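You operate a simulated robot arm through the tools that you are given. There is no shell and no other tool. Be economical: measure what you need, move in short steps, check, and stop when the job is done.

Carry out the task below with a simulated two-armed robot. There is one attempt and no reset: what you move stays moved.

JOB
Pick up the clear tub with green rim with one hand, pass it to the other hand and put it on the shelf of the bench with orange legs. Put the stack of five small green plates on the top of the steel bench with blue legs away on the top of the wooden shelf with green sides. Take the steel peg with yellow head and put it in the teal tray marked firm rims. Fetch the silver paper round with lime tab and set it on the medium green paper round with green tab. Put the thick card with yellow grip on the top of the steel bench with blue legs away on the top of the wooden bench with blue legs. Push the drawer marked plain waste shut. Shut the drawer marked labels. The order is free.

It is judged by the outcome, as a careful person would: the job done as asked, and still so three seconds after it is handed in. It fails if anything else is knocked over, pushed out of place, dropped, spilled or broken.

ROBOT AND FRAMES
Two 7-joint arms with fingered hands on one trunk, on a base that drives. Base frame: it is fixed to the floor where the robot stands at the start and does not move with it; the origin is under the middle of the robot, x ahead of it, y to its left, z up; the surface under the hand at the start is at about z = 820. Readings come in mm, rad, newtons and seconds.
The left shoulder is at the start at [62, 269, 1189], the right one opposite. Places, roughly: clear tub with green rim (16x16x12 cm) [500, 100, 900]; drawer marked labels [100, 4800, 600]; drawer marked plain waste [400, 3600, 500]; medium green paper round with gree (18x19x3 cm) [600, 2000, 800]; shelf of the bench with orange legs [-300, -2700, 300]; silver paper round with lime tab [750, 1500, 750]; stack of five small green plates (13x13x5 cm) [600, 1200, 800]; steel peg with yellow head (3x3x7 cm) [-1300, 0, 800]; teal tray marked firm rims [-1750, 1500, 750]; thick card with yellow grip (7x6x5 cm) [500, 1700, 800]; top of the wooden bench with blue legs [400, -1600, 800]; top of the wooden shelf with green sides (72x18 cm [-1780, -640, 1220]. Payload 5 kg a hand.
The tool frame of a hand sits at the grasp point between the pads (the TCP): z along the fingers, y along the line on which they close. The tips reach 52 mm beyond it. Largest opening 176 mm; the body of the gripper starts 61 mm behind the TCP. The gripper is a hand of 5 fingers: y runs from the thumb to the fingers, the wrist lies at [-26, -151, -269] in the tool frame.
Orientation is that of the tool frame in the base frame, as a unit quaternion [w, x, y, z]. With the fingers straight down and the wrist toward the robot, the tool's x, y and z point along [0, 1, 0], [1, 0, 0] and [0, 0, -1] of the base frame.

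CONTROLS
- The arms move only by the tool send_rows. It takes "left_series", "right_series" or both (then of equal length, played together; a hand with none holds still); each is a list of rows, each an object of numbers (a shift or turn left out is 0): "x", "y", "z": the shift along the base's x, y, z in mm; "rx", "ry", "rz": the turn, a rotation vector about the base's x, y, z in rad. In form: [{"x": .., "y": .., "z": .., "rx": .., "ry": .., "rz": ..}, ...]. A call has 1 to 20 rows; each row is the pose to reach, as a shift and turn from the pose commanded when the call began. A row lasts 0.2 s, in which the tool goes at most 50 mm and 0.15 rad; a call with a longer step from one row to the next is refused whole. Where a pose cannot be reached the arm comes as near as it can. A force on the tool above 40 N (or 10 N above the force at the start of the call, whichever is more), or a blocked arm, ends the call early, and 0.2 s more pass. In this call time passes only in rows, and 0.2 s behind the last. The reply holds the time, the measured pose of the TCP, the force on the tool along the base axes, the opening and the grip force, in the units named above and with some noise, with the torque about the TCP (base axes, N m) and any sound that the robot's microphone picked up, and new pictures: "pictures" is both (left out), scene, wrist or none (wrist: the cameras of the hands that moved).
- Cameras (640 x 400 px; columns grow to the right, rows downward): "scene" is now at [125.2, 56.6, 1389.9]; the picture's right is [0.70, -0.71, -0.01], its down [-0.54, -0.51, -0.67] and it looks along [0.47, 0.47, -0.74] (base axes); focal length 214 px, centre (320, 200). "left" rides on the left gripper at [-102, -142, -203] in its tool frame; the picture's right is [-0.79, -0.29, 0.54], its down [0.56, -0.70, 0.44] and it looks along [0.25, 0.65, 0.72] (tool axes); focal length 275 px, centre (320, 200). "right" rides on the right gripper at [102, -142, -203] in its tool frame; the picture's right is [-0.79, 0.29, -0.54], its down [-0.56, -0.70, 0.44] and it looks along [-0.25, 0.65, 0.72] (tool axes); focal length 275 px, centre (320, 200). There is no depth. A picture from a camera that has moved, and an enlarged one, comes with that camera's place and axes in the base frame and with its lens.
- move_column(by): slides the trunk up (or, below 0, down) by that many mm; the arms and the scene camera ride with it, the base frame stays. It gives what a move gives, with no picture.
- roll_base(legs): drives the robot by 1 to 6 legs, each [ahead, turn to the left] in mm and rad, along the robot's own axes; the way and the turn of a leg run together, so that a leg with both is an arc; at most 1500 mm and 3.142 rad a leg. The arms and the cameras ride along, it lands a little off, and it stops where it bumps. It gives what a move gives, and a new picture of the scene camera.
- set_fingers(index, middle, ring, little, thumb_bend, thumb_turn, hand): sets how far each is bent, from 0 (flat) to 1 (curled in); at 0.3 the hand is open as for a grip, at 0.7 the pads meet at the TCP. One left out holds its place. A second passes; each finger stops where it meets its share of the squeeze, and holds until it gets a number again. It is the only way to open and close the hand. It gives what a move gives, with no picture; readings hold the bend of each and the force on index, middle, ring, little, thumb and palm. thumb_turn goes from beside the hand (0) to across from the fingers (1), as for a grip.
- aim_head(pan, tilt): turns the head with the scene camera to pan (to the left, within 1.396 rad either way) and tilt (down, from -0.506 to 1.204), counted from straight ahead of the robot. It gives what a move gives, and a new picture of the scene camera.
- inspect(camera, box): a new picture of the part [left, top, right, bottom] of that camera's present view, enlarged. The clock stands still meanwhile.
- hand_in(): hands the job in; it is judged then, once.

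Work in short steps. Places have to be worked out from the pictures, the camera data and where the tool is seen: move nearer, look again, correct. Check each grasp and each placing, and mend what went wrong. You have 196 turns and 260 pictures in all, those below and enlarged ones among them. Open the grippers and draw the arms clear of the work before you hand the job in, unless the task says otherwise; then end with one line.

The tools are called after "Request:" as a command line: name --argument value ..., lists and objects as JSON in quotes. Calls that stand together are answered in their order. send_rows: Moves the arms, as the interface text tells. Its arguments: {"type":"object","properties":{"left_series":{"type":"array","items":{"type":"object","properties":{"x":{"type":"number"},"y":{"type":"number"},"z":{"type":"number"},"rx":{"type":"number"},"ry":{"type":"number"},"rz":{"type":"number"}}}},"right_series":{"type":"array","items":{"type":"object","properties":{"x":{"type":"number"},"y":{"type":"number"},"z":{"type":"number"},"rx":{"type":"number"},"ry":{"type":"number"},"rz":{"type":"number"}}}},"pictures":{"type":"string","enum":["both","scene","wrist","none"]}},"required":[]} The other tools are called the same way: move_column (by) slides the trunk up or down; set_fingers (index, middle, ring, little, thumb_bend, thumb_turn, hand) moves the fingers one by one; roll_base (legs) drives the base; aim_head (pan, tilt) turns the head that bears the scene camera; inspect (camera, box) takes an enlarged picture of a part of a camera's view; hand_in () hands the job in.

At the start:

```text
clock: 0.0
left_ee_pos: [574.4, 606.0, 1133.7]
left_tool_rot: [0.0, 0.706, 0.708, -0.001]
left_ft_force: [-0.4, -0.6, -0.1]
left_wrist_torque: [0.0, -0.01, -0.02]
left_grip_width: 175.8
left_grasp_force: 0.1
left_shape: jaw
left_bend: [0.3, 0.3, 0.3, 0.3, 0.3, 0.98]
left_finger forces: [0.1, 0.0, 0.0, 0.0, 0.1, 0.1]
right_ee_pos: [560.3, 23.8, 1064.6]
right_tool_rot: [0.0, 0.707, 0.707, 0.001]
right_ft_force: [-0.8, 0.2, -0.3]
right_wrist_torque: [-0.01, -0.01, 0.03]
right_grip_width: 175.4
right_grasp_force: 0.0
right_shape: jaw
right_bend: [0.3, 0.3, 0.3, 0.3, 0.3, 0.98]
right_finger forces: [0.0, 0.0, 0.1, 0.0, 0.0, 0.0]
trunk travel left (down, up): [-350.0, 451.0]
robot x, y, heading: [1.3, 2.6, 0.003]
head pan, tilt: [0.775, 0.827]
```

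scene: 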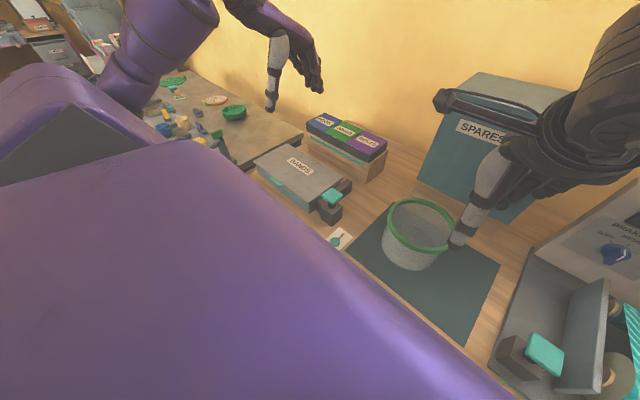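
right: 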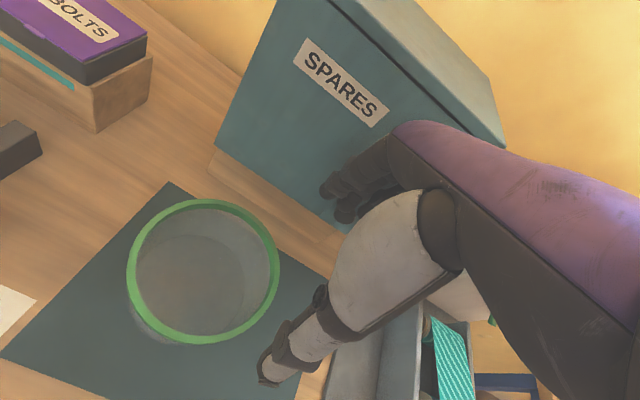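
left: 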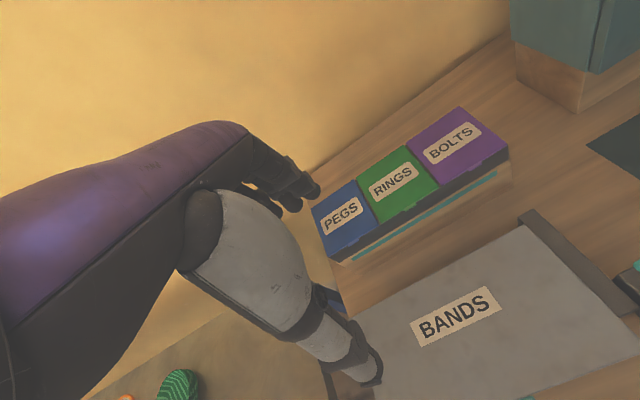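

I'll start by looking at the work surface straight ahead for context.

Request:
aim_head --pan 0.0 --tilt 0.75

Request:
inspect --camera "right" --box '[60, 150, 380, 400]'

```text
clock: 1.1
left_ee_pos: [560.4, 606.9, 1143.4]
left_tool_rot: [0.004, 0.705, 0.709, 0.003]
left_ft_force: [0.6, -0.2, 0.5]
left_wrist_torque: [0.03, 0.01, 0.02]
left_grip_width: 175.7
left_grasp_force: 0.1
left_shape: jaw
left_bend: [0.3, 0.3, 0.3, 0.3, 0.3, 0.97]
left_finger forces: [0.0, 0.0, 0.0, 0.1, 0.1, 0.0]
right_ee_pos: [545.5, 23.5, 1072.3]
right_tool_rot: [0.005, 0.708, 0.707, 0.005]
right_ft_force: [-0.1, 0.1, 0.5]
right_wrist_torque: [-0.01, -0.04, -0.01]
right_grip_width: 175.9
right_grasp_force: 0.0
right_shape: jaw
right_bend: [0.3, 0.3, 0.3, 0.3, 0.3, 0.97]
right_finger forces: [0.0, 0.0, 0.1, 0.0, 0.1, 0.0]
trunk travel left (down, up): [-350.0, 451.0]
robot x, y, heading: [4.0, -0.0, 0.003]
head pan, tilt: [0.0, 0.75]
camera scene: at [151.0, 1.0, 1395.8], right [0.0, -1.0, 0.0], down [-0.69, 0.0, -0.72], along [0.72, 0.0, -0.69], focal length 214 px, centre (320, 200)
```

scene: 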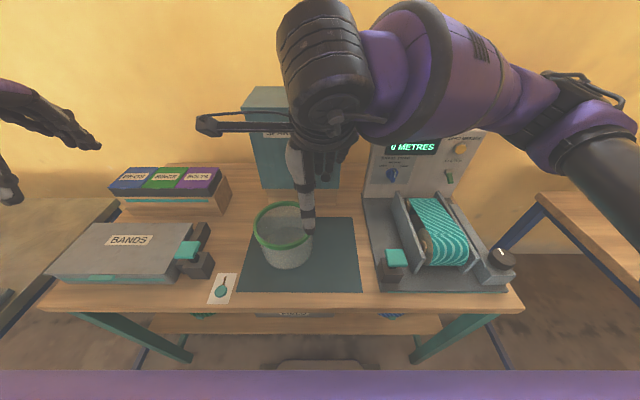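

```text
1.60 times, centred on (220, 275) of right
camera zoom: at [401.2, 124.3, 1273.1], right [0.28, -0.79, 0.54], down [-0.7, -0.56, -0.45], along [0.66, -0.25, -0.71], focal length 440 px, centre (480, 80)
```

zoom: 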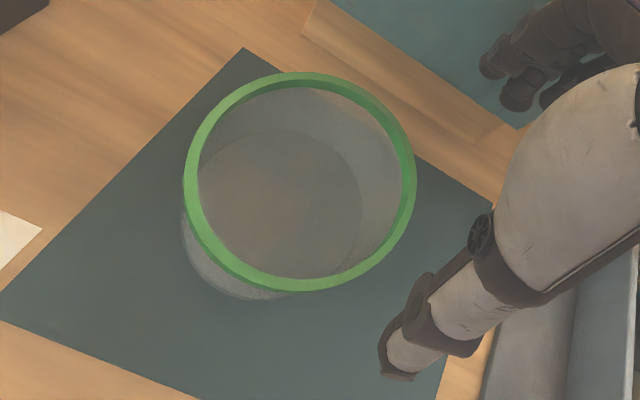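

The tub is empty, centred near (527,100) with its rim at about z=940. I'll back the base up a little so both hands can grip its side walls comfortably.

Request:
roll_base --legs '[[-120, 0]]'

```text
clock: 2.6
left_ee_pos: [438.2, 606.7, 1143.2]
left_tool_rot: [0.004, 0.705, 0.709, 0.004]
left_ft_force: [-1.9, 0.9, 1.3]
left_wrist_torque: [-0.03, -0.14, 0.05]
left_grip_width: 176.0
left_grasp_force: 0.1
left_shape: jaw
left_bend: [0.3, 0.3, 0.3, 0.3, 0.3, 0.97]
left_finger forces: [0.0, 0.0, 0.0, 0.0, 0.0, 0.1]
right_ee_pos: [423.3, 21.9, 1073.0]
right_tool_rot: [0.005, 0.707, 0.707, 0.005]
right_ft_force: [-1.5, -0.5, 1.5]
right_wrist_torque: [-0.02, -0.17, -0.03]
right_grip_width: 175.9
right_grasp_force: 0.0
right_shape: jaw
right_bend: [0.3, 0.3, 0.3, 0.3, 0.3, 0.97]
right_finger forces: [0.1, 0.0, 0.0, 0.0, 0.1, 0.0]
trunk travel left (down, up): [-350.0, 451.0]
robot x, y, heading: [-122.0, 0.6, -0.003]
head pan, tilt: [0.0, 0.75]
camera scene: at [27.4, 1.3, 1396.0], right [0.0, -1.0, 0.0], down [-0.69, 0.0, -0.72], along [0.72, 0.0, -0.69], focal length 214 px, centre (320, 200)
```

scene: 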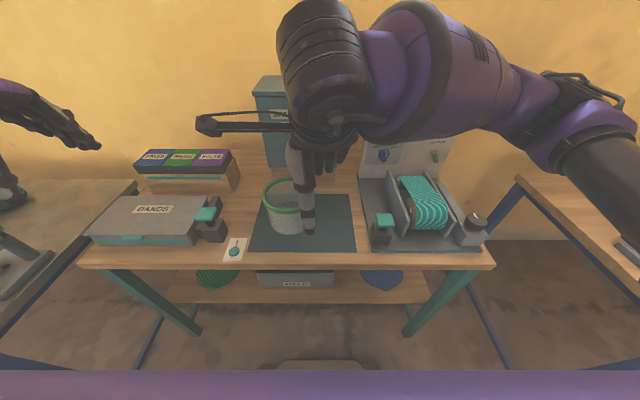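

Rim centre about (525,105), radius ~75. I'll bring the right hand yawed 60° above the near-right wall (488,40) at safe height, with fingers half closed.

Request:
set_fingers --hand "right" --index 0.48 --middle 0.48 --ring 0.48 --little 0.48 --thumb_bend 0.48 --thumb_turn 1.0

Request:
send_rows --right_series '[{"x": 8, "y": 2, "rz": 0.13}, {"x": 16, "y": 5, "rz": 0.26}, {"x": 24, "y": 7, "rz": 0.39}, {"x": 32, "y": 9, "rz": 0.52}, {"x": 41, "y": 11, "rz": 0.65}, {"x": 49, "y": 13, "rz": 0.78}, {"x": 57, "y": 16, "rz": 0.91}, {"x": 65, "y": 18, "rz": 1.047}, {"x": 65, "y": 18, "z": -30, "rz": 1.047}]' --pictures "both"

```text
clock: 3.6
left_ee_pos: [424.1, 606.8, 1150.8]
left_tool_rot: [0.009, 0.705, 0.709, 0.008]
left_ft_force: [-0.7, -0.9, -0.7]
left_wrist_torque: [-0.04, -0.06, 0.02]
left_grip_width: 175.8
left_grasp_force: 0.2
left_shape: jaw
left_bend: [0.3, 0.3, 0.3, 0.3, 0.3, 0.97]
left_finger forces: [0.0, 0.0, 0.1, 0.0, 0.0, 0.1]
right_ee_pos: [409.8, 22.7, 1078.6]
right_tool_rot: [0.009, 0.707, 0.707, 0.01]
right_ft_force: [-1.4, 1.3, 0.7]
right_wrist_torque: [-0.06, -0.1, -0.06]
right_grip_width: 108.4
right_grasp_force: 0.1
right_shape: fingers
right_bend: [0.48, 0.48, 0.48, 0.48, 0.48, 1.0]
right_finger forces: [0.0, 0.0, 0.0, 0.1, 0.1, 0.0]
trunk travel left (down, up): [-350.0, 451.0]
robot x, y, heading: [-125.5, -0.7, -0.0]
head pan, tilt: [0.0, 0.75]
```

```text
clock: 5.6
left_ee_pos: [425.2, 607.4, 1149.2]
left_tool_rot: [0.008, 0.704, 0.71, 0.008]
left_ft_force: [0.6, -0.7, -0.2]
left_wrist_torque: [0.02, 0.12, -0.02]
left_grip_width: 176.0
left_grasp_force: 0.1
left_shape: jaw
left_bend: [0.3, 0.3, 0.3, 0.3, 0.3, 0.97]
left_finger forces: [0.0, 0.1, 0.0, 0.1, 0.0, 0.1]
right_ee_pos: [476.1, 42.2, 1048.9]
right_tool_rot: [0.003, 0.258, 0.966, 0.014]
right_ft_force: [0.8, 0.0, 0.6]
right_wrist_torque: [0.02, 0.14, -0.02]
right_grip_width: 108.2
right_grasp_force: 0.0
right_shape: fingers
right_bend: [0.48, 0.48, 0.48, 0.48, 0.48, 1.0]
right_finger forces: [0.1, 0.0, 0.0, 0.0, 0.0, 0.0]
trunk travel left (down, up): [-350.0, 451.0]
robot x, y, heading: [-121.5, 0.0, 0.002]
head pan, tilt: [0.0, 0.75]
camera scene: at [29.8, 0.9, 1395.5], right [0.0, -1.0, 0.0], down [-0.69, 0.0, -0.72], along [0.72, 0.0, -0.69], focal length 214 px, centre (320, 200)
camera right: at [314.0, -35.1, 1247.9], right [0.82, -0.16, 0.55], down [0.14, -0.88, -0.46], along [0.55, 0.46, -0.7], focal length 275 px, centre (320, 200)
```

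scene: 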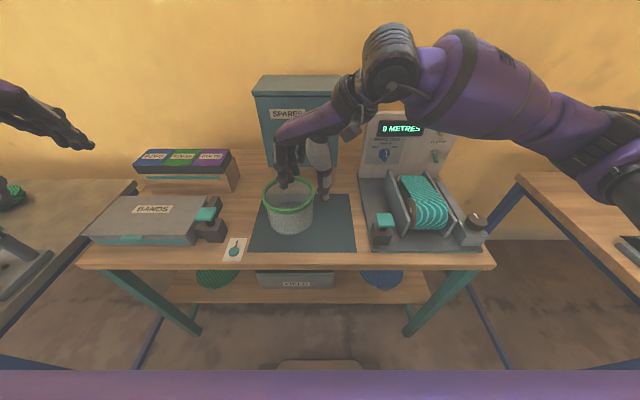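
right: 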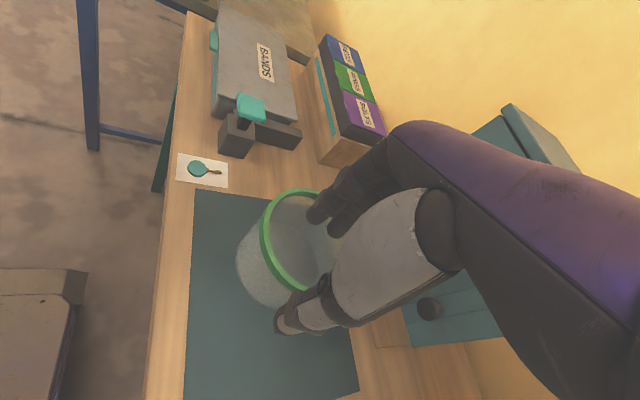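

Hand is about 12 mm short in x. I'll correct and descend to just above the rim, then check.

Request:
send_rows --right_series '[{"x": 12, "y": -5, "z": -20}, {"x": 12, "y": -5, "z": -50}, {"x": 12, "y": -5, "z": -65}]' --pictures "wrist"

Request:
inspect --camera "scene" --box '[220, 120, 380, 250]'

```text
clock: 6.4
left_ee_pos: [425.1, 606.6, 1150.3]
left_tool_rot: [0.008, 0.705, 0.71, 0.008]
left_ft_force: [1.0, 0.0, -0.8]
left_wrist_torque: [0.02, 0.07, -0.03]
left_grip_width: 176.1
left_grasp_force: 0.0
left_shape: jaw
left_bend: [0.3, 0.3, 0.3, 0.3, 0.3, 0.97]
left_finger forces: [0.2, 0.1, 0.0, 0.0, 0.0, 0.0]
right_ee_pos: [487.8, 34.6, 983.0]
right_tool_rot: [0.003, 0.259, 0.966, 0.012]
right_ft_force: [0.8, -0.9, 0.3]
right_wrist_torque: [-0.01, 0.06, 0.04]
right_grip_width: 108.3
right_grasp_force: 0.2
right_shape: fingers
right_bend: [0.48, 0.48, 0.48, 0.48, 0.48, 1.0]
right_finger forces: [0.0, 0.0, 0.0, 0.1, 0.1, 0.0]
trunk travel left (down, up): [-350.0, 451.0]
robot x, y, heading: [-122.7, 0.3, 0.001]
head pan, tilt: [0.0, 0.75]
camera right: at [325.5, -42.8, 1182.3], right [0.82, -0.16, 0.55], down [0.14, -0.88, -0.46], along [0.55, 0.45, -0.7], focal length 275 px, centre (320, 200)
```

right: 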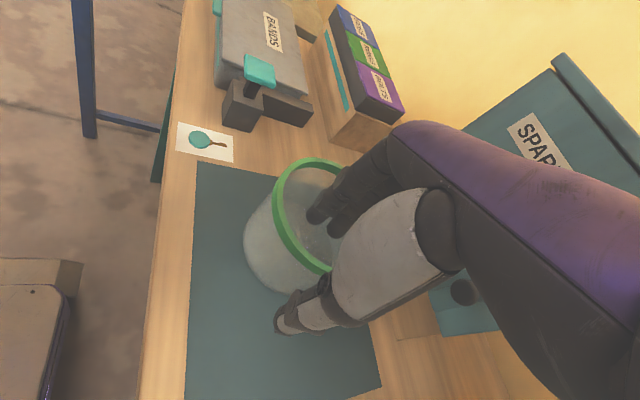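

```text
3.08 times, centred on (300, 185) of scene
camera zoom: at [29.5, 0.9, 1395.6], right [0.0, -1.0, 0.0], down [-0.69, 0.0, -0.72], along [0.72, 0.0, -0.69], focal length 660 px, centre (382, 246)
```

zoom: 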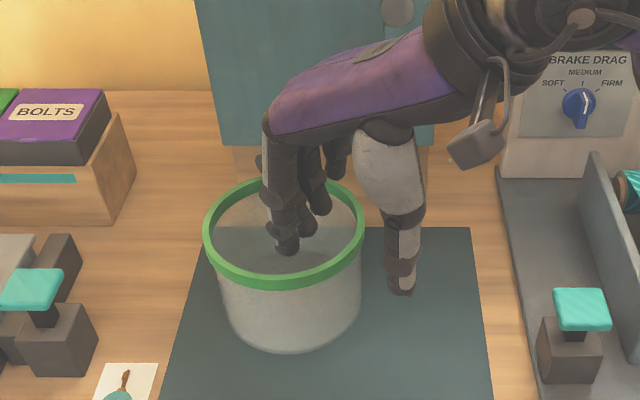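

Fingers are inside and the thumb is outside the wall as wanted. Descending 60 mm, then closing.

Request:
send_rows --right_series '[{"z": -30}, {"z": -60}]' --pictures "none"

Request:
set_fingers --hand "right" --index 0.75 --middle 0.75 --ring 0.75 --little 0.75 --thumb_bend 0.75

Request:
inspect --camera "scene" --box '[220, 120, 380, 250]'

```text
clock: 7.0
left_ee_pos: [424.1, 606.7, 1150.6]
left_tool_rot: [0.009, 0.704, 0.71, 0.008]
left_ft_force: [0.6, 0.7, -0.2]
left_wrist_torque: [0.01, -0.01, -0.01]
left_grip_width: 176.1
left_grasp_force: 0.0
left_shape: jaw
left_bend: [0.3, 0.3, 0.3, 0.3, 0.3, 0.97]
left_finger forces: [0.0, 0.0, 0.1, 0.0, 0.0, 0.0]
right_ee_pos: [487.4, 35.2, 924.0]
right_tool_rot: [0.004, 0.259, 0.966, 0.014]
right_ft_force: [1.0, 0.0, 1.4]
right_wrist_torque: [-0.01, 0.06, 0.01]
right_grip_width: 108.2
right_grasp_force: 0.6
right_shape: fingers
right_bend: [0.48, 0.48, 0.48, 0.48, 0.48, 1.0]
right_finger forces: [0.1, 0.0, 0.1, 0.2, 0.0, 0.0]
trunk travel left (down, up): [-350.0, 451.0]
robot x, y, heading: [-126.3, -1.8, -0.005]
head pan, tilt: [0.0, 0.75]
```

```text
clock: 8.0
left_ee_pos: [425.9, 607.0, 1150.9]
left_tool_rot: [0.009, 0.705, 0.709, 0.009]
left_ft_force: [0.7, -0.6, 0.1]
left_wrist_torque: [-0.02, -0.03, 0.03]
left_grip_width: 176.0
left_grasp_force: 0.0
left_shape: jaw
left_bend: [0.3, 0.3, 0.3, 0.3, 0.3, 0.97]
left_finger forces: [0.0, 0.0, 0.0, 0.0, 0.0, 0.0]
right_ee_pos: [488.1, 36.5, 923.4]
right_tool_rot: [0.003, 0.259, 0.966, 0.014]
right_ft_force: [0.1, 0.7, -1.0]
right_wrist_torque: [0.01, 0.01, 0.02]
right_grip_width: 25.4
right_grasp_force: 22.4
right_shape: fingers
right_bend: [0.65, 0.74, 0.75, 0.75, 0.68, 1.0]
right_finger forces: [14.9, 2.5, 0.6, 4.4, 22.4, 0.0]
trunk travel left (down, up): [-350.0, 451.0]
robot x, y, heading: [-124.5, 0.3, 0.0]
head pan, tilt: [0.0, 0.75]
```

```text
3.08 times, centred on (300, 185) of scene
camera zoom: at [28.9, 1.1, 1395.7], right [0.0, -1.0, 0.0], down [-0.69, 0.0, -0.72], along [0.72, 0.0, -0.69], focal length 660 px, centre (382, 246)
```

zoom: 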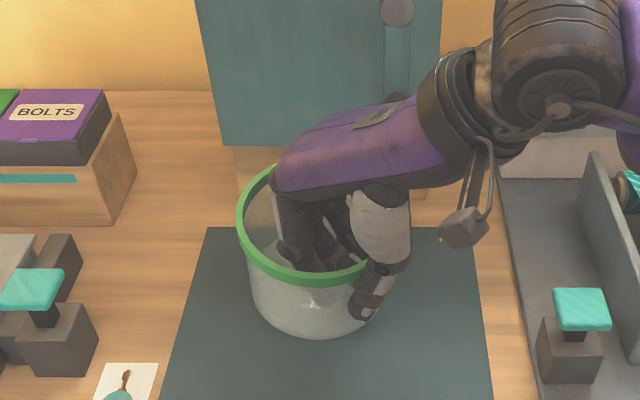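

The tub is pinched between index and thumb (it slid a bit into the grip). Lifting slightly to test.

Request:
send_rows --right_series '[{"z": 15}, {"z": 40}, {"z": 75}, {"z": 110}]' --pictures "both"

```text
clock: 9.0
left_ee_pos: [423.5, 606.4, 1150.6]
left_tool_rot: [0.01, 0.705, 0.71, 0.009]
left_ft_force: [-0.5, 0.6, 0.0]
left_wrist_torque: [0.0, -0.1, 0.04]
left_grip_width: 175.8
left_grasp_force: 0.2
left_shape: jaw
left_bend: [0.3, 0.3, 0.3, 0.3, 0.3, 0.97]
left_finger forces: [0.0, 0.0, 0.0, 0.0, 0.0, 0.0]
right_ee_pos: [485.3, 36.1, 1034.5]
right_tool_rot: [0.003, 0.259, 0.966, 0.012]
right_ft_force: [-0.4, 0.1, -2.3]
right_wrist_torque: [0.0, -0.01, -0.06]
right_grip_width: 25.5
right_grasp_force: 22.6
right_shape: fingers
right_bend: [0.65, 0.75, 0.75, 0.75, 0.68, 1.0]
right_finger forces: [14.9, 2.5, 0.5, 4.6, 22.3, 0.1]
trunk travel left (down, up): [-350.0, 451.0]
robot x, y, heading: [-120.9, -1.3, -0.002]
head pan, tilt: [0.0, 0.75]
camera scene: at [28.1, 1.3, 1395.9], right [0.0, -1.0, 0.0], down [-0.69, 0.0, -0.72], along [0.72, 0.0, -0.69], focal length 214 px, centre (320, 200)
camera right: at [323.9, -41.6, 1233.8], right [0.82, -0.16, 0.55], down [0.14, -0.88, -0.46], along [0.55, 0.45, -0.7], focal length 275 px, centre (320, 200)
```

scene: 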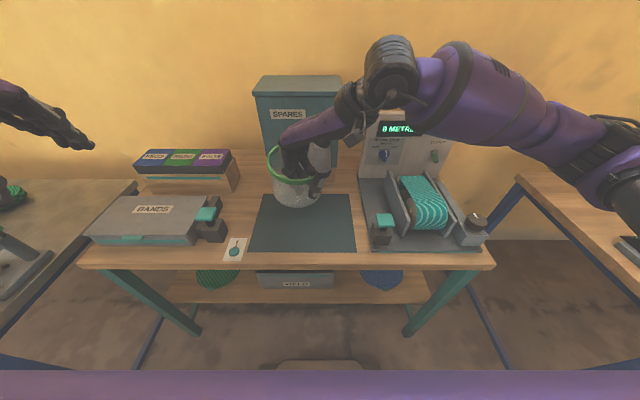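
right: 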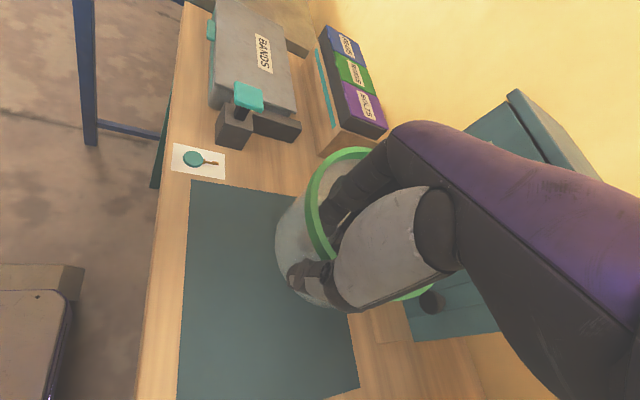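

The tub is held. I'll zoom to locate its rim for the left hand.

Request:
inspect --camera "scene" --box '[220, 100, 380, 230]'

```text
3.08 times, centred on (300, 165) of scene
camera zoom: at [28.1, 1.3, 1395.9], right [0.0, -1.0, 0.0], down [-0.69, 0.0, -0.72], along [0.72, 0.0, -0.69], focal length 660 px, centre (382, 308)
```

zoom: 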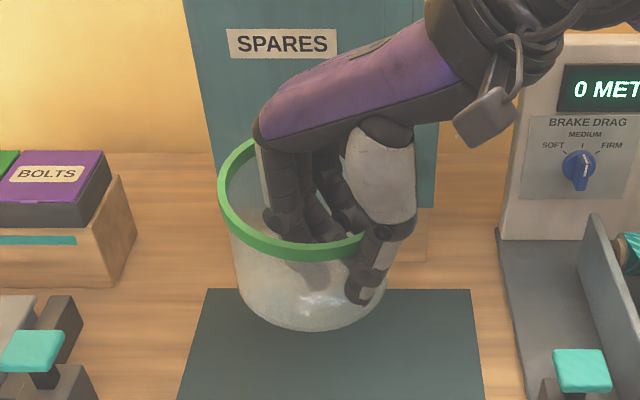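

The right grip is good, but its knuckles overhang the rim, so the left hand will hug the tub body from the left instead. I'll raise and yaw the tub so the right thumb sits on the right, and stage the left hand horizontally on the left.

Request:
send_rows --right_series '[{"z": 20, "rz": 0.06}, {"x": 8, "y": -4, "z": 40, "rz": 0.12}, {"x": 16, "y": -9, "z": 60, "rz": 0.19}, {"x": 24, "y": -14, "z": 80, "rz": 0.26}, {"x": 32, "y": -18, "z": 100, "rz": 0.33}, {"x": 40, "y": -22, "z": 120, "rz": 0.4}, {"x": 47, "y": -26, "z": 135, "rz": 0.47}, {"x": 53, "y": -30, "z": 145, "rz": 0.54}, {"x": 58, "y": -33, "z": 145, "rz": 0.6}, {"x": 63, "y": -36, "z": 145, "rz": 0.65}, {"x": 67, "y": -38, "z": 145, "rz": 0.7}, {"x": 70, "y": -39, "z": 145, "rz": 0.7}]' --left_series '[{"x": 12, "y": -10, "z": 0, "rx": -0.13}, {"x": 25, "y": -30, "z": 0, "rx": -0.26}, {"x": 37, "y": -60, "z": 0, "rx": -0.39}, {"x": 50, "y": -90, "z": 0, "rx": -0.52}, {"x": 62, "y": -120, "z": -5, "rx": -0.65}, {"x": 75, "y": -150, "z": -10, "rx": -0.78}, {"x": 88, "y": -180, "z": -15, "rx": -0.91}, {"x": 100, "y": -210, "z": -20, "rx": -1.04}, {"x": 112, "y": -240, "z": -25, "rx": -1.17}, {"x": 125, "y": -270, "z": -30, "rx": -1.3}, {"x": 137, "y": -300, "z": -33, "rx": -1.43}, {"x": 147, "y": -330, "z": -35, "rx": -1.57}]' --pictures "both"

```text
clock: 11.0
left_ee_pos: [511.6, 368.2, 1142.9]
left_tool_rot: [0.396, 0.593, 0.596, -0.369]
left_ft_force: [-7.4, -0.3, 6.0]
left_wrist_torque: [0.6, -0.14, 0.81]
left_grip_width: 175.9
left_grasp_force: 0.3
left_shape: jaw
left_bend: [0.3, 0.3, 0.3, 0.3, 0.3, 0.97]
left_finger forces: [0.1, 0.0, 0.0, 0.1, 0.0, 0.1]
right_ee_pos: [444.6, -10.0, 1143.3]
right_tool_rot: [-0.017, 0.124, 0.992, -0.007]
right_ft_force: [-8.0, -1.3, 5.1]
right_wrist_torque: [0.05, -1.03, -0.18]
right_grip_width: 25.5
right_grasp_force: 21.2
right_shape: fingers
right_bend: [0.71, 0.75, 0.75, 0.75, 0.68, 1.0]
right_finger forces: [13.8, 3.0, 0.7, 4.2, 21.2, 0.0]
right hand out of reach, approached as far as the arm can: row 4, 5, 6, 7, 8, 9, 10
trunk travel left (down, up): [-350.0, 451.0]
robot x, y, heading: [-116.8, 0.7, 0.002]
head pan, tilt: [0.0, 0.75]
stopped in row 10 (right hand): the force on the tool passed its limit at 46 N (the readings are from after the stop); the commanded pose is now the measured one
camera scene: at [20.5, -0.6, 1397.4], right [0.0, -1.0, 0.0], down [-0.69, 0.0, -0.73], along [0.73, 0.0, -0.69], focal length 214 px, centre (320, 200)
camera right: at [318.6, -119.7, 1352.2], right [0.86, 0.09, 0.51], down [0.35, -0.82, -0.45], along [0.38, 0.56, -0.73], focal length 275 px, centre (320, 200)
camera left: at [361.1, 506.7, 1316.8], right [-0.28, -0.83, 0.49], down [-0.68, -0.19, -0.71], along [0.68, -0.53, -0.51], focal length 275 px, centre (320, 200)
```

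scene: 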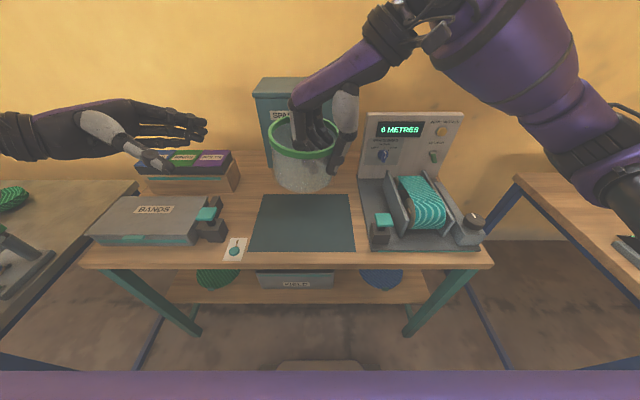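
right: 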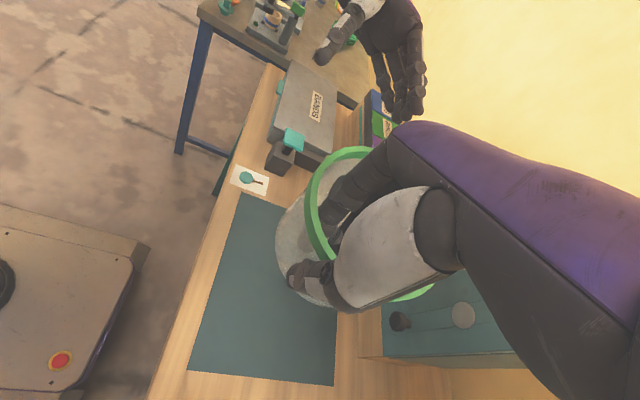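
left: 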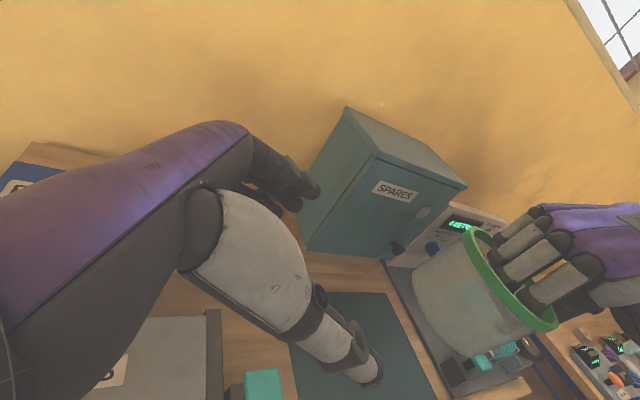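

The right arm ran out of reach up high but still holds the tub. I'll lower it, finish its yaw, and complete the left hand's turn to horizontal at staging distance.

Request:
send_rows --right_series '[{"z": -20}, {"x": 8, "z": -40, "rz": 0.05}, {"x": 20, "y": -1, "z": -60, "rz": 0.1}, {"x": 32, "y": -2, "z": -80, "rz": 0.15}, {"x": 44, "y": -3, "z": -80, "rz": 0.2}, {"x": 56, "y": -4, "z": -80, "rz": 0.25}, {"x": 66, "y": -5, "z": -80, "rz": 0.3}, {"x": 72, "y": -5, "z": -80, "rz": 0.3}]' --left_series '[{"z": -18, "rx": -0.07}, {"x": 2, "y": -18, "z": -36, "rx": -0.14}, {"x": 6, "y": -36, "z": -54, "rx": -0.21}, {"x": 10, "y": -54, "z": -72, "rx": -0.28}, {"x": 15, "y": -72, "z": -90, "rx": -0.34}, {"x": 20, "y": -90, "z": -106, "rx": -0.4}, {"x": 25, "y": -110, "z": -120, "rx": -0.4}, {"x": 28, "y": -120, "z": -128, "rx": -0.4}]' --pictures "both"

```text
clock: 12.8
left_ee_pos: [550.9, 247.1, 1005.1]
left_tool_rot: [0.501, 0.5, 0.513, -0.485]
left_ft_force: [2.4, -1.5, 0.0]
left_wrist_torque: [0.02, 0.01, -0.1]
left_grip_width: 176.1
left_grasp_force: 0.1
left_shape: jaw
left_bend: [0.3, 0.3, 0.3, 0.3, 0.3, 0.98]
left_finger forces: [0.0, 0.0, 0.0, 0.1, 0.1, 0.0]
right_ee_pos: [440.9, 20.2, 1064.5]
right_tool_rot: [0.025, 0.086, 0.996, -0.023]
right_ft_force: [1.9, -2.2, -1.6]
right_wrist_torque: [0.27, 0.25, 0.01]
right_grip_width: 25.4
right_grasp_force: 20.3
right_shape: fingers
right_bend: [0.71, 0.75, 0.75, 0.75, 0.68, 1.0]
right_finger forces: [13.4, 2.7, 0.6, 4.2, 20.2, 0.1]
right hand out of reach, approached as far as the arm can: row 2, 3, 4, 5, 6, 7, 8
trunk travel left (down, up): [-350.0, 451.0]
robot x, y, heading: [-124.8, 3.1, 0.003]
head pan, tilt: [0.0, 0.75]
camera scene: at [30.2, -0.8, 1395.4], right [0.0, -1.0, 0.0], down [-0.69, 0.0, -0.72], along [0.72, 0.0, -0.69], focal length 214 px, centre (320, 200)
camera right: at [307.1, -93.2, 1267.1], right [0.8, 0.17, 0.57], down [0.45, -0.81, -0.38], along [0.39, 0.56, -0.73], focal length 275 px, centre (320, 200)
camera left: at [401.6, 442.5, 1113.1], right [-0.27, -0.57, 0.77], down [-0.69, -0.45, -0.57], along [0.67, -0.69, -0.27], focal length 275 px, centre (320, 200)
```

scene: 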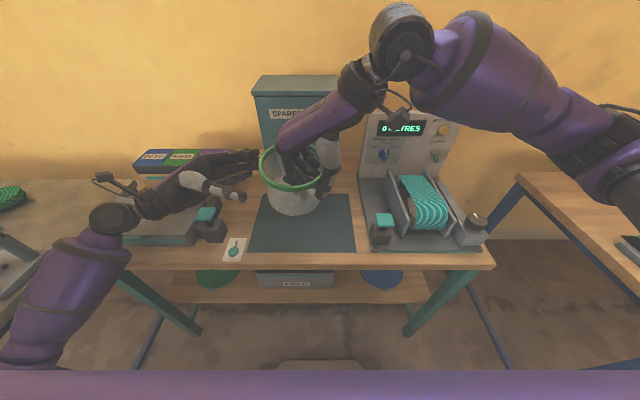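
right: 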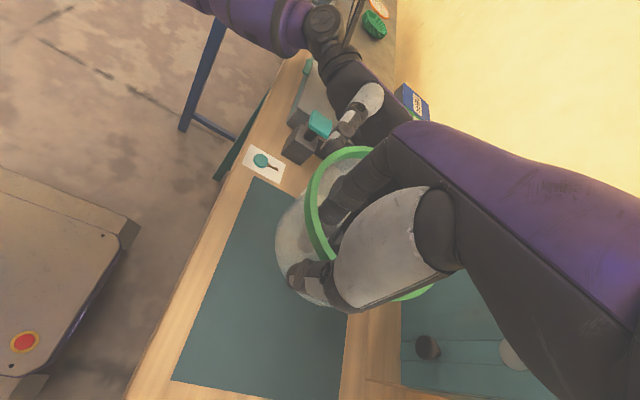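
left: 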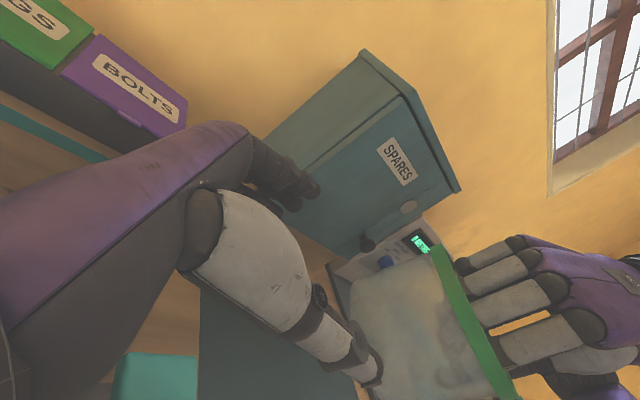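

Right hand is yaw-limited around (441,20), so I'll bring the left hand to the tub. Zooming first to localise the tub and left hand.

Request:
inspect --camera "scene" --box '[200, 100, 380, 246]'

```text
2.74 times, centred on (290, 173) of scene
camera zoom: at [30.2, -0.8, 1395.4], right [0.0, -1.0, 0.0], down [-0.69, 0.0, -0.72], along [0.72, 0.0, -0.69], focal length 588 px, centre (402, 274)
```

zoom: 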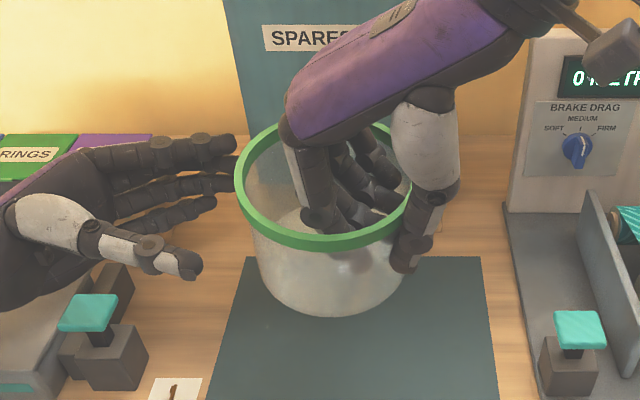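

Tub centre ≈ (475,72), body mid z ≈ 1015. I'll shift the left hand in line at x=475, still outside the tub.

Request:
send_rows --left_series '[{"x": -40, "z": 4}, {"x": -76, "z": 6}, {"x": -76, "y": -25, "z": 6}]' --pictures "wrist"

Request:
inspect --camera "scene" --box '[200, 100, 380, 246]'

```text
clock: 13.5
left_ee_pos: [468.7, 249.3, 1016.8]
left_tool_rot: [0.512, 0.501, 0.515, -0.471]
left_ft_force: [45.0, 33.0, -13.8]
left_wrist_torque: [1.24, -3.63, -4.5]
left_grip_width: 175.8
left_grasp_force: 0.0
left_shape: jaw
left_bend: [0.3, 0.3, 0.3, 0.3, 0.3, 0.97]
left_finger forces: [0.1, 0.0, 0.1, 0.1, 0.1, 44.4]
right_ee_pos: [427.9, 22.2, 1073.6]
right_tool_rot: [0.034, 0.087, 0.995, -0.021]
right_ft_force: [-3.0, -2.9, 0.6]
right_wrist_torque: [0.23, -0.21, -0.11]
right_grip_width: 25.3
right_grasp_force: 21.1
right_shape: fingers
right_bend: [0.71, 0.75, 0.75, 0.75, 0.68, 1.0]
right_finger forces: [13.4, 2.9, 0.7, 4.1, 20.6, 0.1]
trunk travel left (down, up): [-350.0, 451.0]
robot x, y, heading: [-120.2, -0.6, -0.001]
head pan, tilt: [0.0, 0.75]
stopped in row 3 (left hand): the force on the tool passed its limit at 69 N (the readings are from after the stop); the commanded pose is now the measured one
camera left: at [313.5, 440.8, 1123.2], right [-0.28, -0.58, 0.76], down [-0.66, -0.46, -0.59], along [0.7, -0.67, -0.26], focal length 275 px, centre (320, 200)
```

left: 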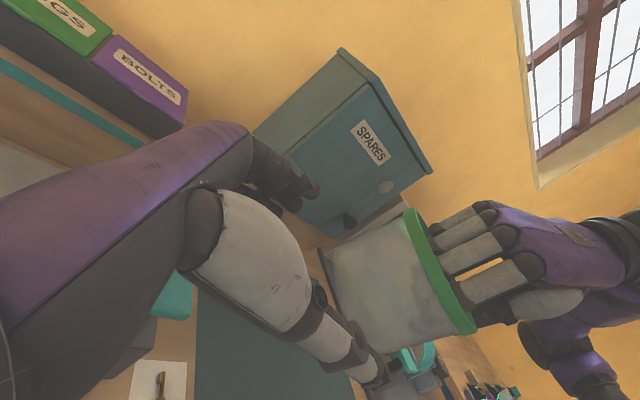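

```text
2.74 times, centred on (290, 173) of scene
camera zoom: at [29.8, 2.1, 1395.6], right [0.0, -1.0, 0.0], down [-0.69, 0.0, -0.72], along [0.72, 0.0, -0.69], focal length 588 px, centre (402, 274)
```

zoom: 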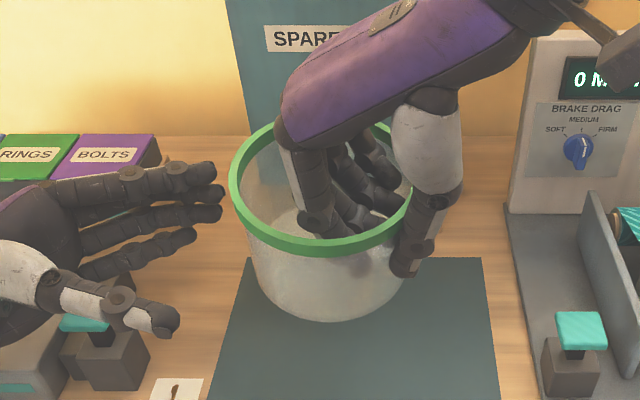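

The left palm hit something at its −x side, probably the tall clamp knob beside the BANDS box. I'll back off and up, then check whether it moved.

Request:
send_rows --left_series '[{"x": 15, "y": 5, "z": 10}, {"x": 25, "y": 5, "z": 50}, {"x": 25, "y": 5, "z": 100}]' --pictures "scene"

Request:
inspect --camera "scene" --box '[60, 140, 280, 320]'

```text
clock: 14.3
left_ee_pos: [489.8, 245.8, 1118.9]
left_tool_rot: [0.507, 0.503, 0.513, -0.476]
left_ft_force: [-0.9, -1.2, -1.6]
left_wrist_torque: [-0.23, 0.02, 0.06]
left_grip_width: 175.9
left_grasp_force: 0.1
left_shape: jaw
left_bend: [0.3, 0.3, 0.3, 0.3, 0.3, 0.97]
left_finger forces: [0.1, 0.1, 0.0, 0.0, 0.0, 0.0]
right_ee_pos: [426.1, 21.6, 1073.0]
right_tool_rot: [0.033, 0.086, 0.996, -0.022]
right_ft_force: [-0.7, -0.2, 0.3]
right_wrist_torque: [0.03, -0.02, -0.02]
right_grip_width: 25.0
right_grasp_force: 20.5
right_shape: fingers
right_bend: [0.71, 0.75, 0.75, 0.75, 0.68, 1.0]
right_finger forces: [13.5, 2.9, 0.7, 4.1, 20.6, 0.0]
trunk travel left (down, up): [-350.0, 451.0]
robot x, y, heading: [-119.3, -0.9, -0.002]
head pan, tilt: [0.0, 0.75]
camera scene: at [28.2, 0.6, 1396.0], right [0.0, -1.0, 0.0], down [-0.69, 0.0, -0.72], along [0.72, 0.0, -0.69], focal length 214 px, centre (320, 200)
```

scene: 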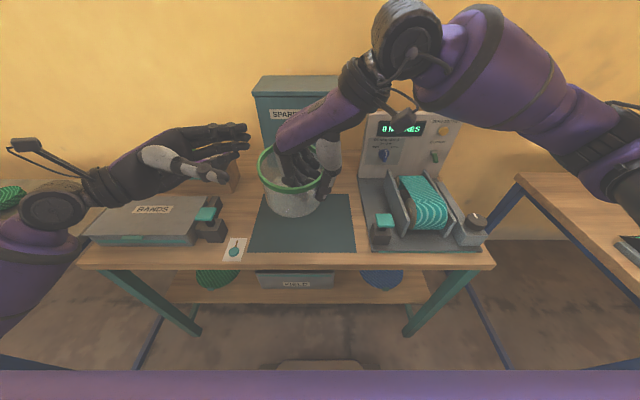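

```text
2.22 times, centred on (170, 230) of scene
camera zoom: at [28.2, 0.6, 1396.0], right [0.0, -1.0, 0.0], down [-0.69, 0.0, -0.72], along [0.72, 0.0, -0.69], focal length 477 px, centre (653, 133)
```

zoom: 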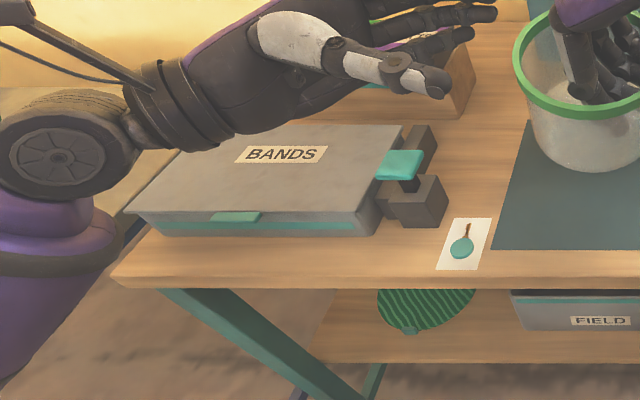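

Nothing appears displaced. I'll raise the trunk so the handover happens well above the table clutter.

Request:
move_column --by 140

Request:
send_rows --left_series '[{"x": -10, "z": -40}, {"x": -25, "z": -80}, {"x": -25, "z": -104}]' --pictures "both"

```text
clock: 16.0
left_ee_pos: [491.4, 248.9, 1257.4]
left_tool_rot: [0.509, 0.502, 0.512, -0.476]
left_ft_force: [0.1, 0.3, -0.7]
left_wrist_torque: [-0.09, -0.01, -0.09]
left_grip_width: 176.0
left_grasp_force: 0.0
left_shape: jaw
left_bend: [0.3, 0.3, 0.3, 0.3, 0.3, 0.97]
left_finger forces: [0.1, 0.0, 0.0, 0.0, 0.0, 0.0]
right_ee_pos: [427.7, 21.3, 1210.8]
right_tool_rot: [0.033, 0.086, 0.995, -0.024]
right_ft_force: [1.0, 1.1, -1.0]
right_wrist_torque: [-0.07, 0.13, 0.02]
right_grip_width: 24.9
right_grasp_force: 20.8
right_shape: fingers
right_bend: [0.71, 0.75, 0.75, 0.75, 0.68, 1.0]
right_finger forces: [13.5, 2.8, 0.7, 4.1, 20.7, 0.0]
trunk travel left (down, up): [-490.0, 311.0]
robot x, y, heading: [-125.2, -3.4, -0.005]
head pan, tilt: [0.0, 0.75]
```

```text
clock: 16.8
left_ee_pos: [465.3, 249.3, 1152.7]
left_tool_rot: [0.51, 0.503, 0.512, -0.475]
left_ft_force: [1.1, 0.4, -0.1]
left_wrist_torque: [0.08, 0.02, -0.06]
left_grip_width: 176.0
left_grasp_force: 0.0
left_shape: jaw
left_bend: [0.3, 0.3, 0.3, 0.3, 0.3, 0.98]
left_finger forces: [0.0, 0.0, 0.0, 0.0, 0.0, 0.0]
right_ee_pos: [427.6, 21.6, 1211.9]
right_tool_rot: [0.033, 0.088, 0.995, -0.022]
right_ft_force: [0.1, 1.1, -2.1]
right_wrist_torque: [-0.07, 0.1, 0.05]
right_grip_width: 25.0
right_grasp_force: 20.4
right_shape: fingers
right_bend: [0.71, 0.75, 0.75, 0.75, 0.68, 1.0]
right_finger forces: [13.6, 3.0, 0.8, 4.1, 20.6, 0.1]
trunk travel left (down, up): [-490.0, 311.0]
robot x, y, heading: [-124.0, -1.4, -0.0]
head pan, tilt: [0.0, 0.75]
camera scene: at [5.2, 1.4, 1537.3], right [0.0, -1.0, 0.0], down [-0.69, 0.0, -0.72], along [0.72, 0.0, -0.69], focal length 214 px, centre (320, 200)
camera left: at [311.8, 442.6, 1258.8], right [-0.28, -0.58, 0.77], down [-0.67, -0.46, -0.59], along [0.69, -0.68, -0.26], focal length 275 px, centre (320, 200)
```

scene: 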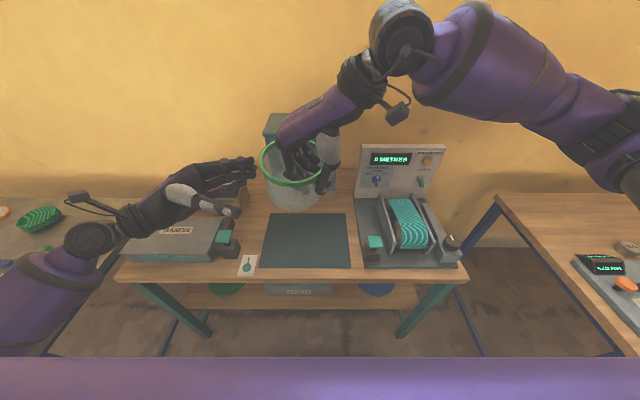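
left: 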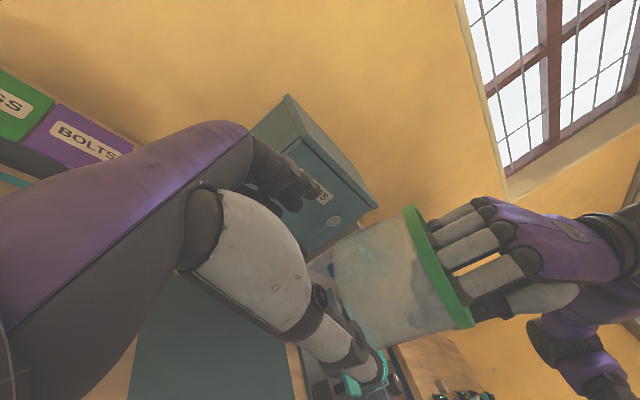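

Zooming to align tub centre against the left hand before moving in.

Request:
inspect --camera "scene" --box '[160, 100, 360, 262]'

```text
2.47 times, centred on (260, 181) of scene
camera zoom: at [5.2, 1.4, 1537.3], right [0.0, -1.0, 0.0], down [-0.69, 0.0, -0.72], along [0.72, 0.0, -0.69], focal length 530 px, centre (468, 247)
```

zoom: 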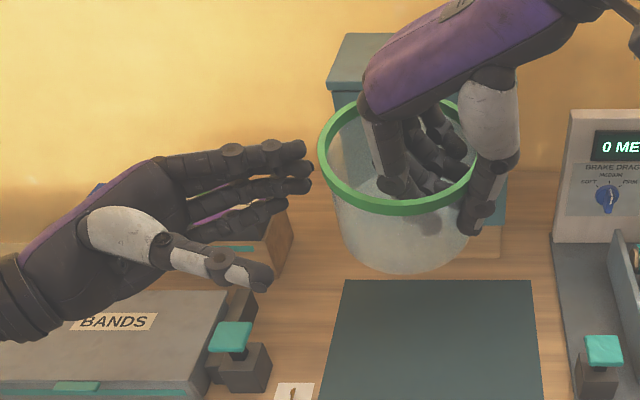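

Aligned within ~5 mm. Approaching in small steps so the tub enters between thumb and fingers.

Request:
send_rows --left_series '[{"x": -2, "y": -30}, {"x": -3, "y": -60}, {"x": -4, "y": -85}, {"x": -4, "y": -105}]' --pictures "wrist"

Request:
inspect --camera "scene" --box '[160, 100, 360, 262]'

```text
clock: 17.8
left_ee_pos: [461.1, 145.8, 1154.7]
left_tool_rot: [0.51, 0.503, 0.512, -0.475]
left_ft_force: [0.5, 0.7, 0.0]
left_wrist_torque: [0.01, 0.03, 0.08]
left_grip_width: 176.0
left_grasp_force: 0.0
left_shape: jaw
left_bend: [0.3, 0.3, 0.3, 0.3, 0.3, 0.98]
left_finger forces: [0.0, 0.6, 0.1, 0.0, 0.0, 0.0]
right_ee_pos: [427.2, 20.0, 1211.9]
right_tool_rot: [0.033, 0.087, 0.995, -0.022]
right_ft_force: [-1.5, -1.0, -0.5]
right_wrist_torque: [-0.03, 0.07, -0.04]
right_grip_width: 25.0
right_grasp_force: 20.7
right_shape: fingers
right_bend: [0.71, 0.75, 0.75, 0.75, 0.68, 1.0]
right_finger forces: [13.5, 2.8, 0.8, 3.9, 20.7, 0.1]
trunk travel left (down, up): [-490.0, 311.0]
robot x, y, heading: [-119.9, 0.5, -0.001]
head pan, tilt: [0.0, 0.75]
camera left: at [307.7, 338.8, 1260.0], right [-0.28, -0.58, 0.77], down [-0.67, -0.46, -0.59], along [0.69, -0.68, -0.26], focal length 275 px, centre (320, 200)
```

left: 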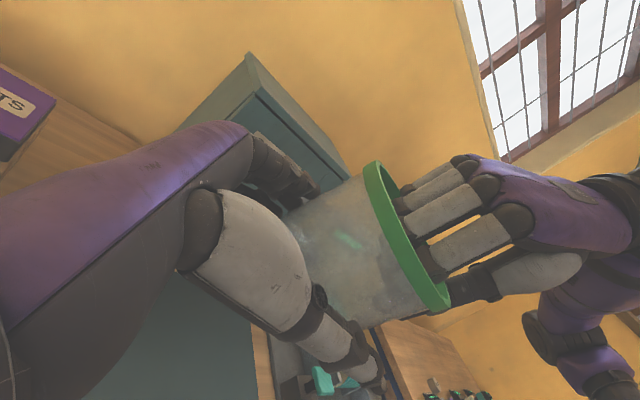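

```text
2.47 times, centred on (260, 181) of scene
camera zoom: at [4.3, 0.5, 1537.4], right [0.0, -1.0, 0.0], down [-0.69, 0.0, -0.72], along [0.72, 0.0, -0.69], focal length 530 px, centre (468, 247)
```

zoom: 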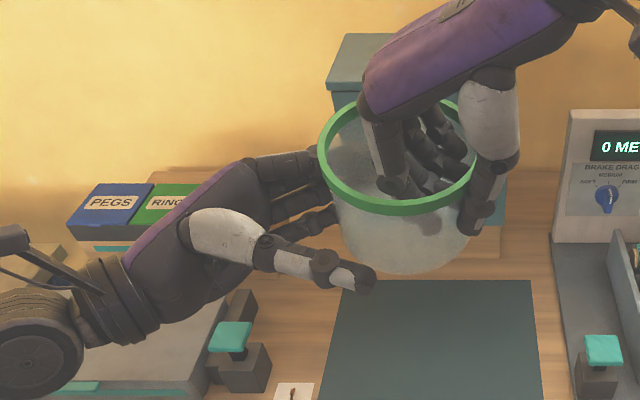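

The tub is entering cleanly. Advancing the last ~45 mm, then closing the left hand.

Request:
send_rows --left_series '[{"y": -20}, {"y": -35}, {"y": -46}]' --pictures "none"

Request:
set_fingers --hand "left" --index 0.55 --middle 0.55 --ring 0.55 --little 0.55 --thumb_bend 0.55

Request:
inspect --camera "scene" --box '[160, 100, 360, 262]'

```text
clock: 18.6
left_ee_pos: [462.0, 99.2, 1154.3]
left_tool_rot: [0.509, 0.503, 0.512, -0.475]
left_ft_force: [7.2, 4.6, -0.6]
left_wrist_torque: [-0.09, 0.1, 0.55]
left_grip_width: 175.9
left_grasp_force: 0.0
left_shape: jaw
left_bend: [0.29, 0.29, 0.3, 0.3, 0.3, 0.98]
left_finger forces: [8.3, 1.5, 0.0, 0.0, 0.0, 0.1]
right_ee_pos: [425.1, 20.6, 1213.1]
right_tool_rot: [0.032, 0.086, 0.996, -0.022]
right_ft_force: [-7.3, -6.2, -0.9]
right_wrist_torque: [-0.16, 0.35, -0.18]
right_grip_width: 23.5
right_grasp_force: 17.1
right_shape: fingers
right_bend: [0.71, 0.75, 0.75, 0.75, 0.68, 1.0]
right_finger forces: [9.2, 1.8, 0.0, 0.9, 22.2, 0.1]
trunk travel left (down, up): [-490.0, 311.0]
robot x, y, heading: [-125.3, -0.3, -0.002]
head pan, tilt: [0.0, 0.75]
```

```text
clock: 19.6
left_ee_pos: [462.9, 100.0, 1153.7]
left_tool_rot: [0.509, 0.503, 0.512, -0.475]
left_ft_force: [2.7, 12.7, -4.6]
left_wrist_torque: [0.14, -0.14, -0.09]
left_grip_width: 167.5
left_grasp_force: 29.5
left_shape: fingers
left_bend: [0.28, 0.34, 0.55, 0.55, 0.44, 0.97]
left_finger forces: [16.9, 13.1, 0.0, 0.0, 29.1, 0.0]
right_ee_pos: [427.4, 21.5, 1212.6]
right_tool_rot: [0.033, 0.087, 0.995, -0.022]
right_ft_force: [-2.8, -12.3, 5.1]
right_wrist_torque: [-0.57, 0.16, -0.11]
right_grip_width: 18.2
right_grasp_force: 19.6
right_shape: fingers
right_bend: [0.71, 0.75, 0.75, 0.75, 0.69, 0.99]
right_finger forces: [12.0, 1.6, 0.1, 0.3, 23.8, 0.0]
trunk travel left (down, up): [-490.0, 311.0]
robot x, y, heading: [-124.6, -0.6, 0.001]
head pan, tilt: [0.0, 0.75]
```

```text
2.47 times, centred on (260, 181) of scene
camera zoom: at [4.3, 1.3, 1537.4], right [0.0, -1.0, 0.0], down [-0.69, 0.0, -0.72], along [0.72, 0.0, -0.69], focal length 530 px, centre (468, 247)
```

zoom: 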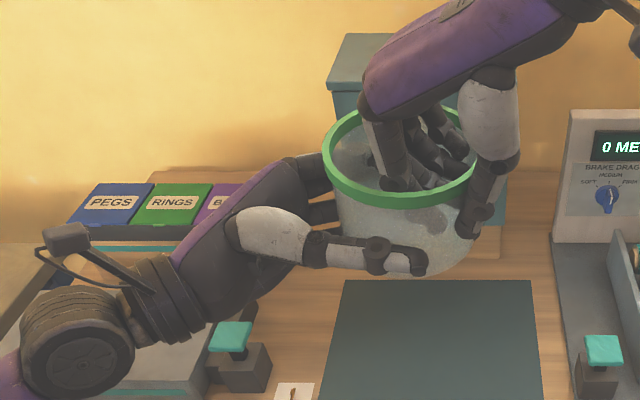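

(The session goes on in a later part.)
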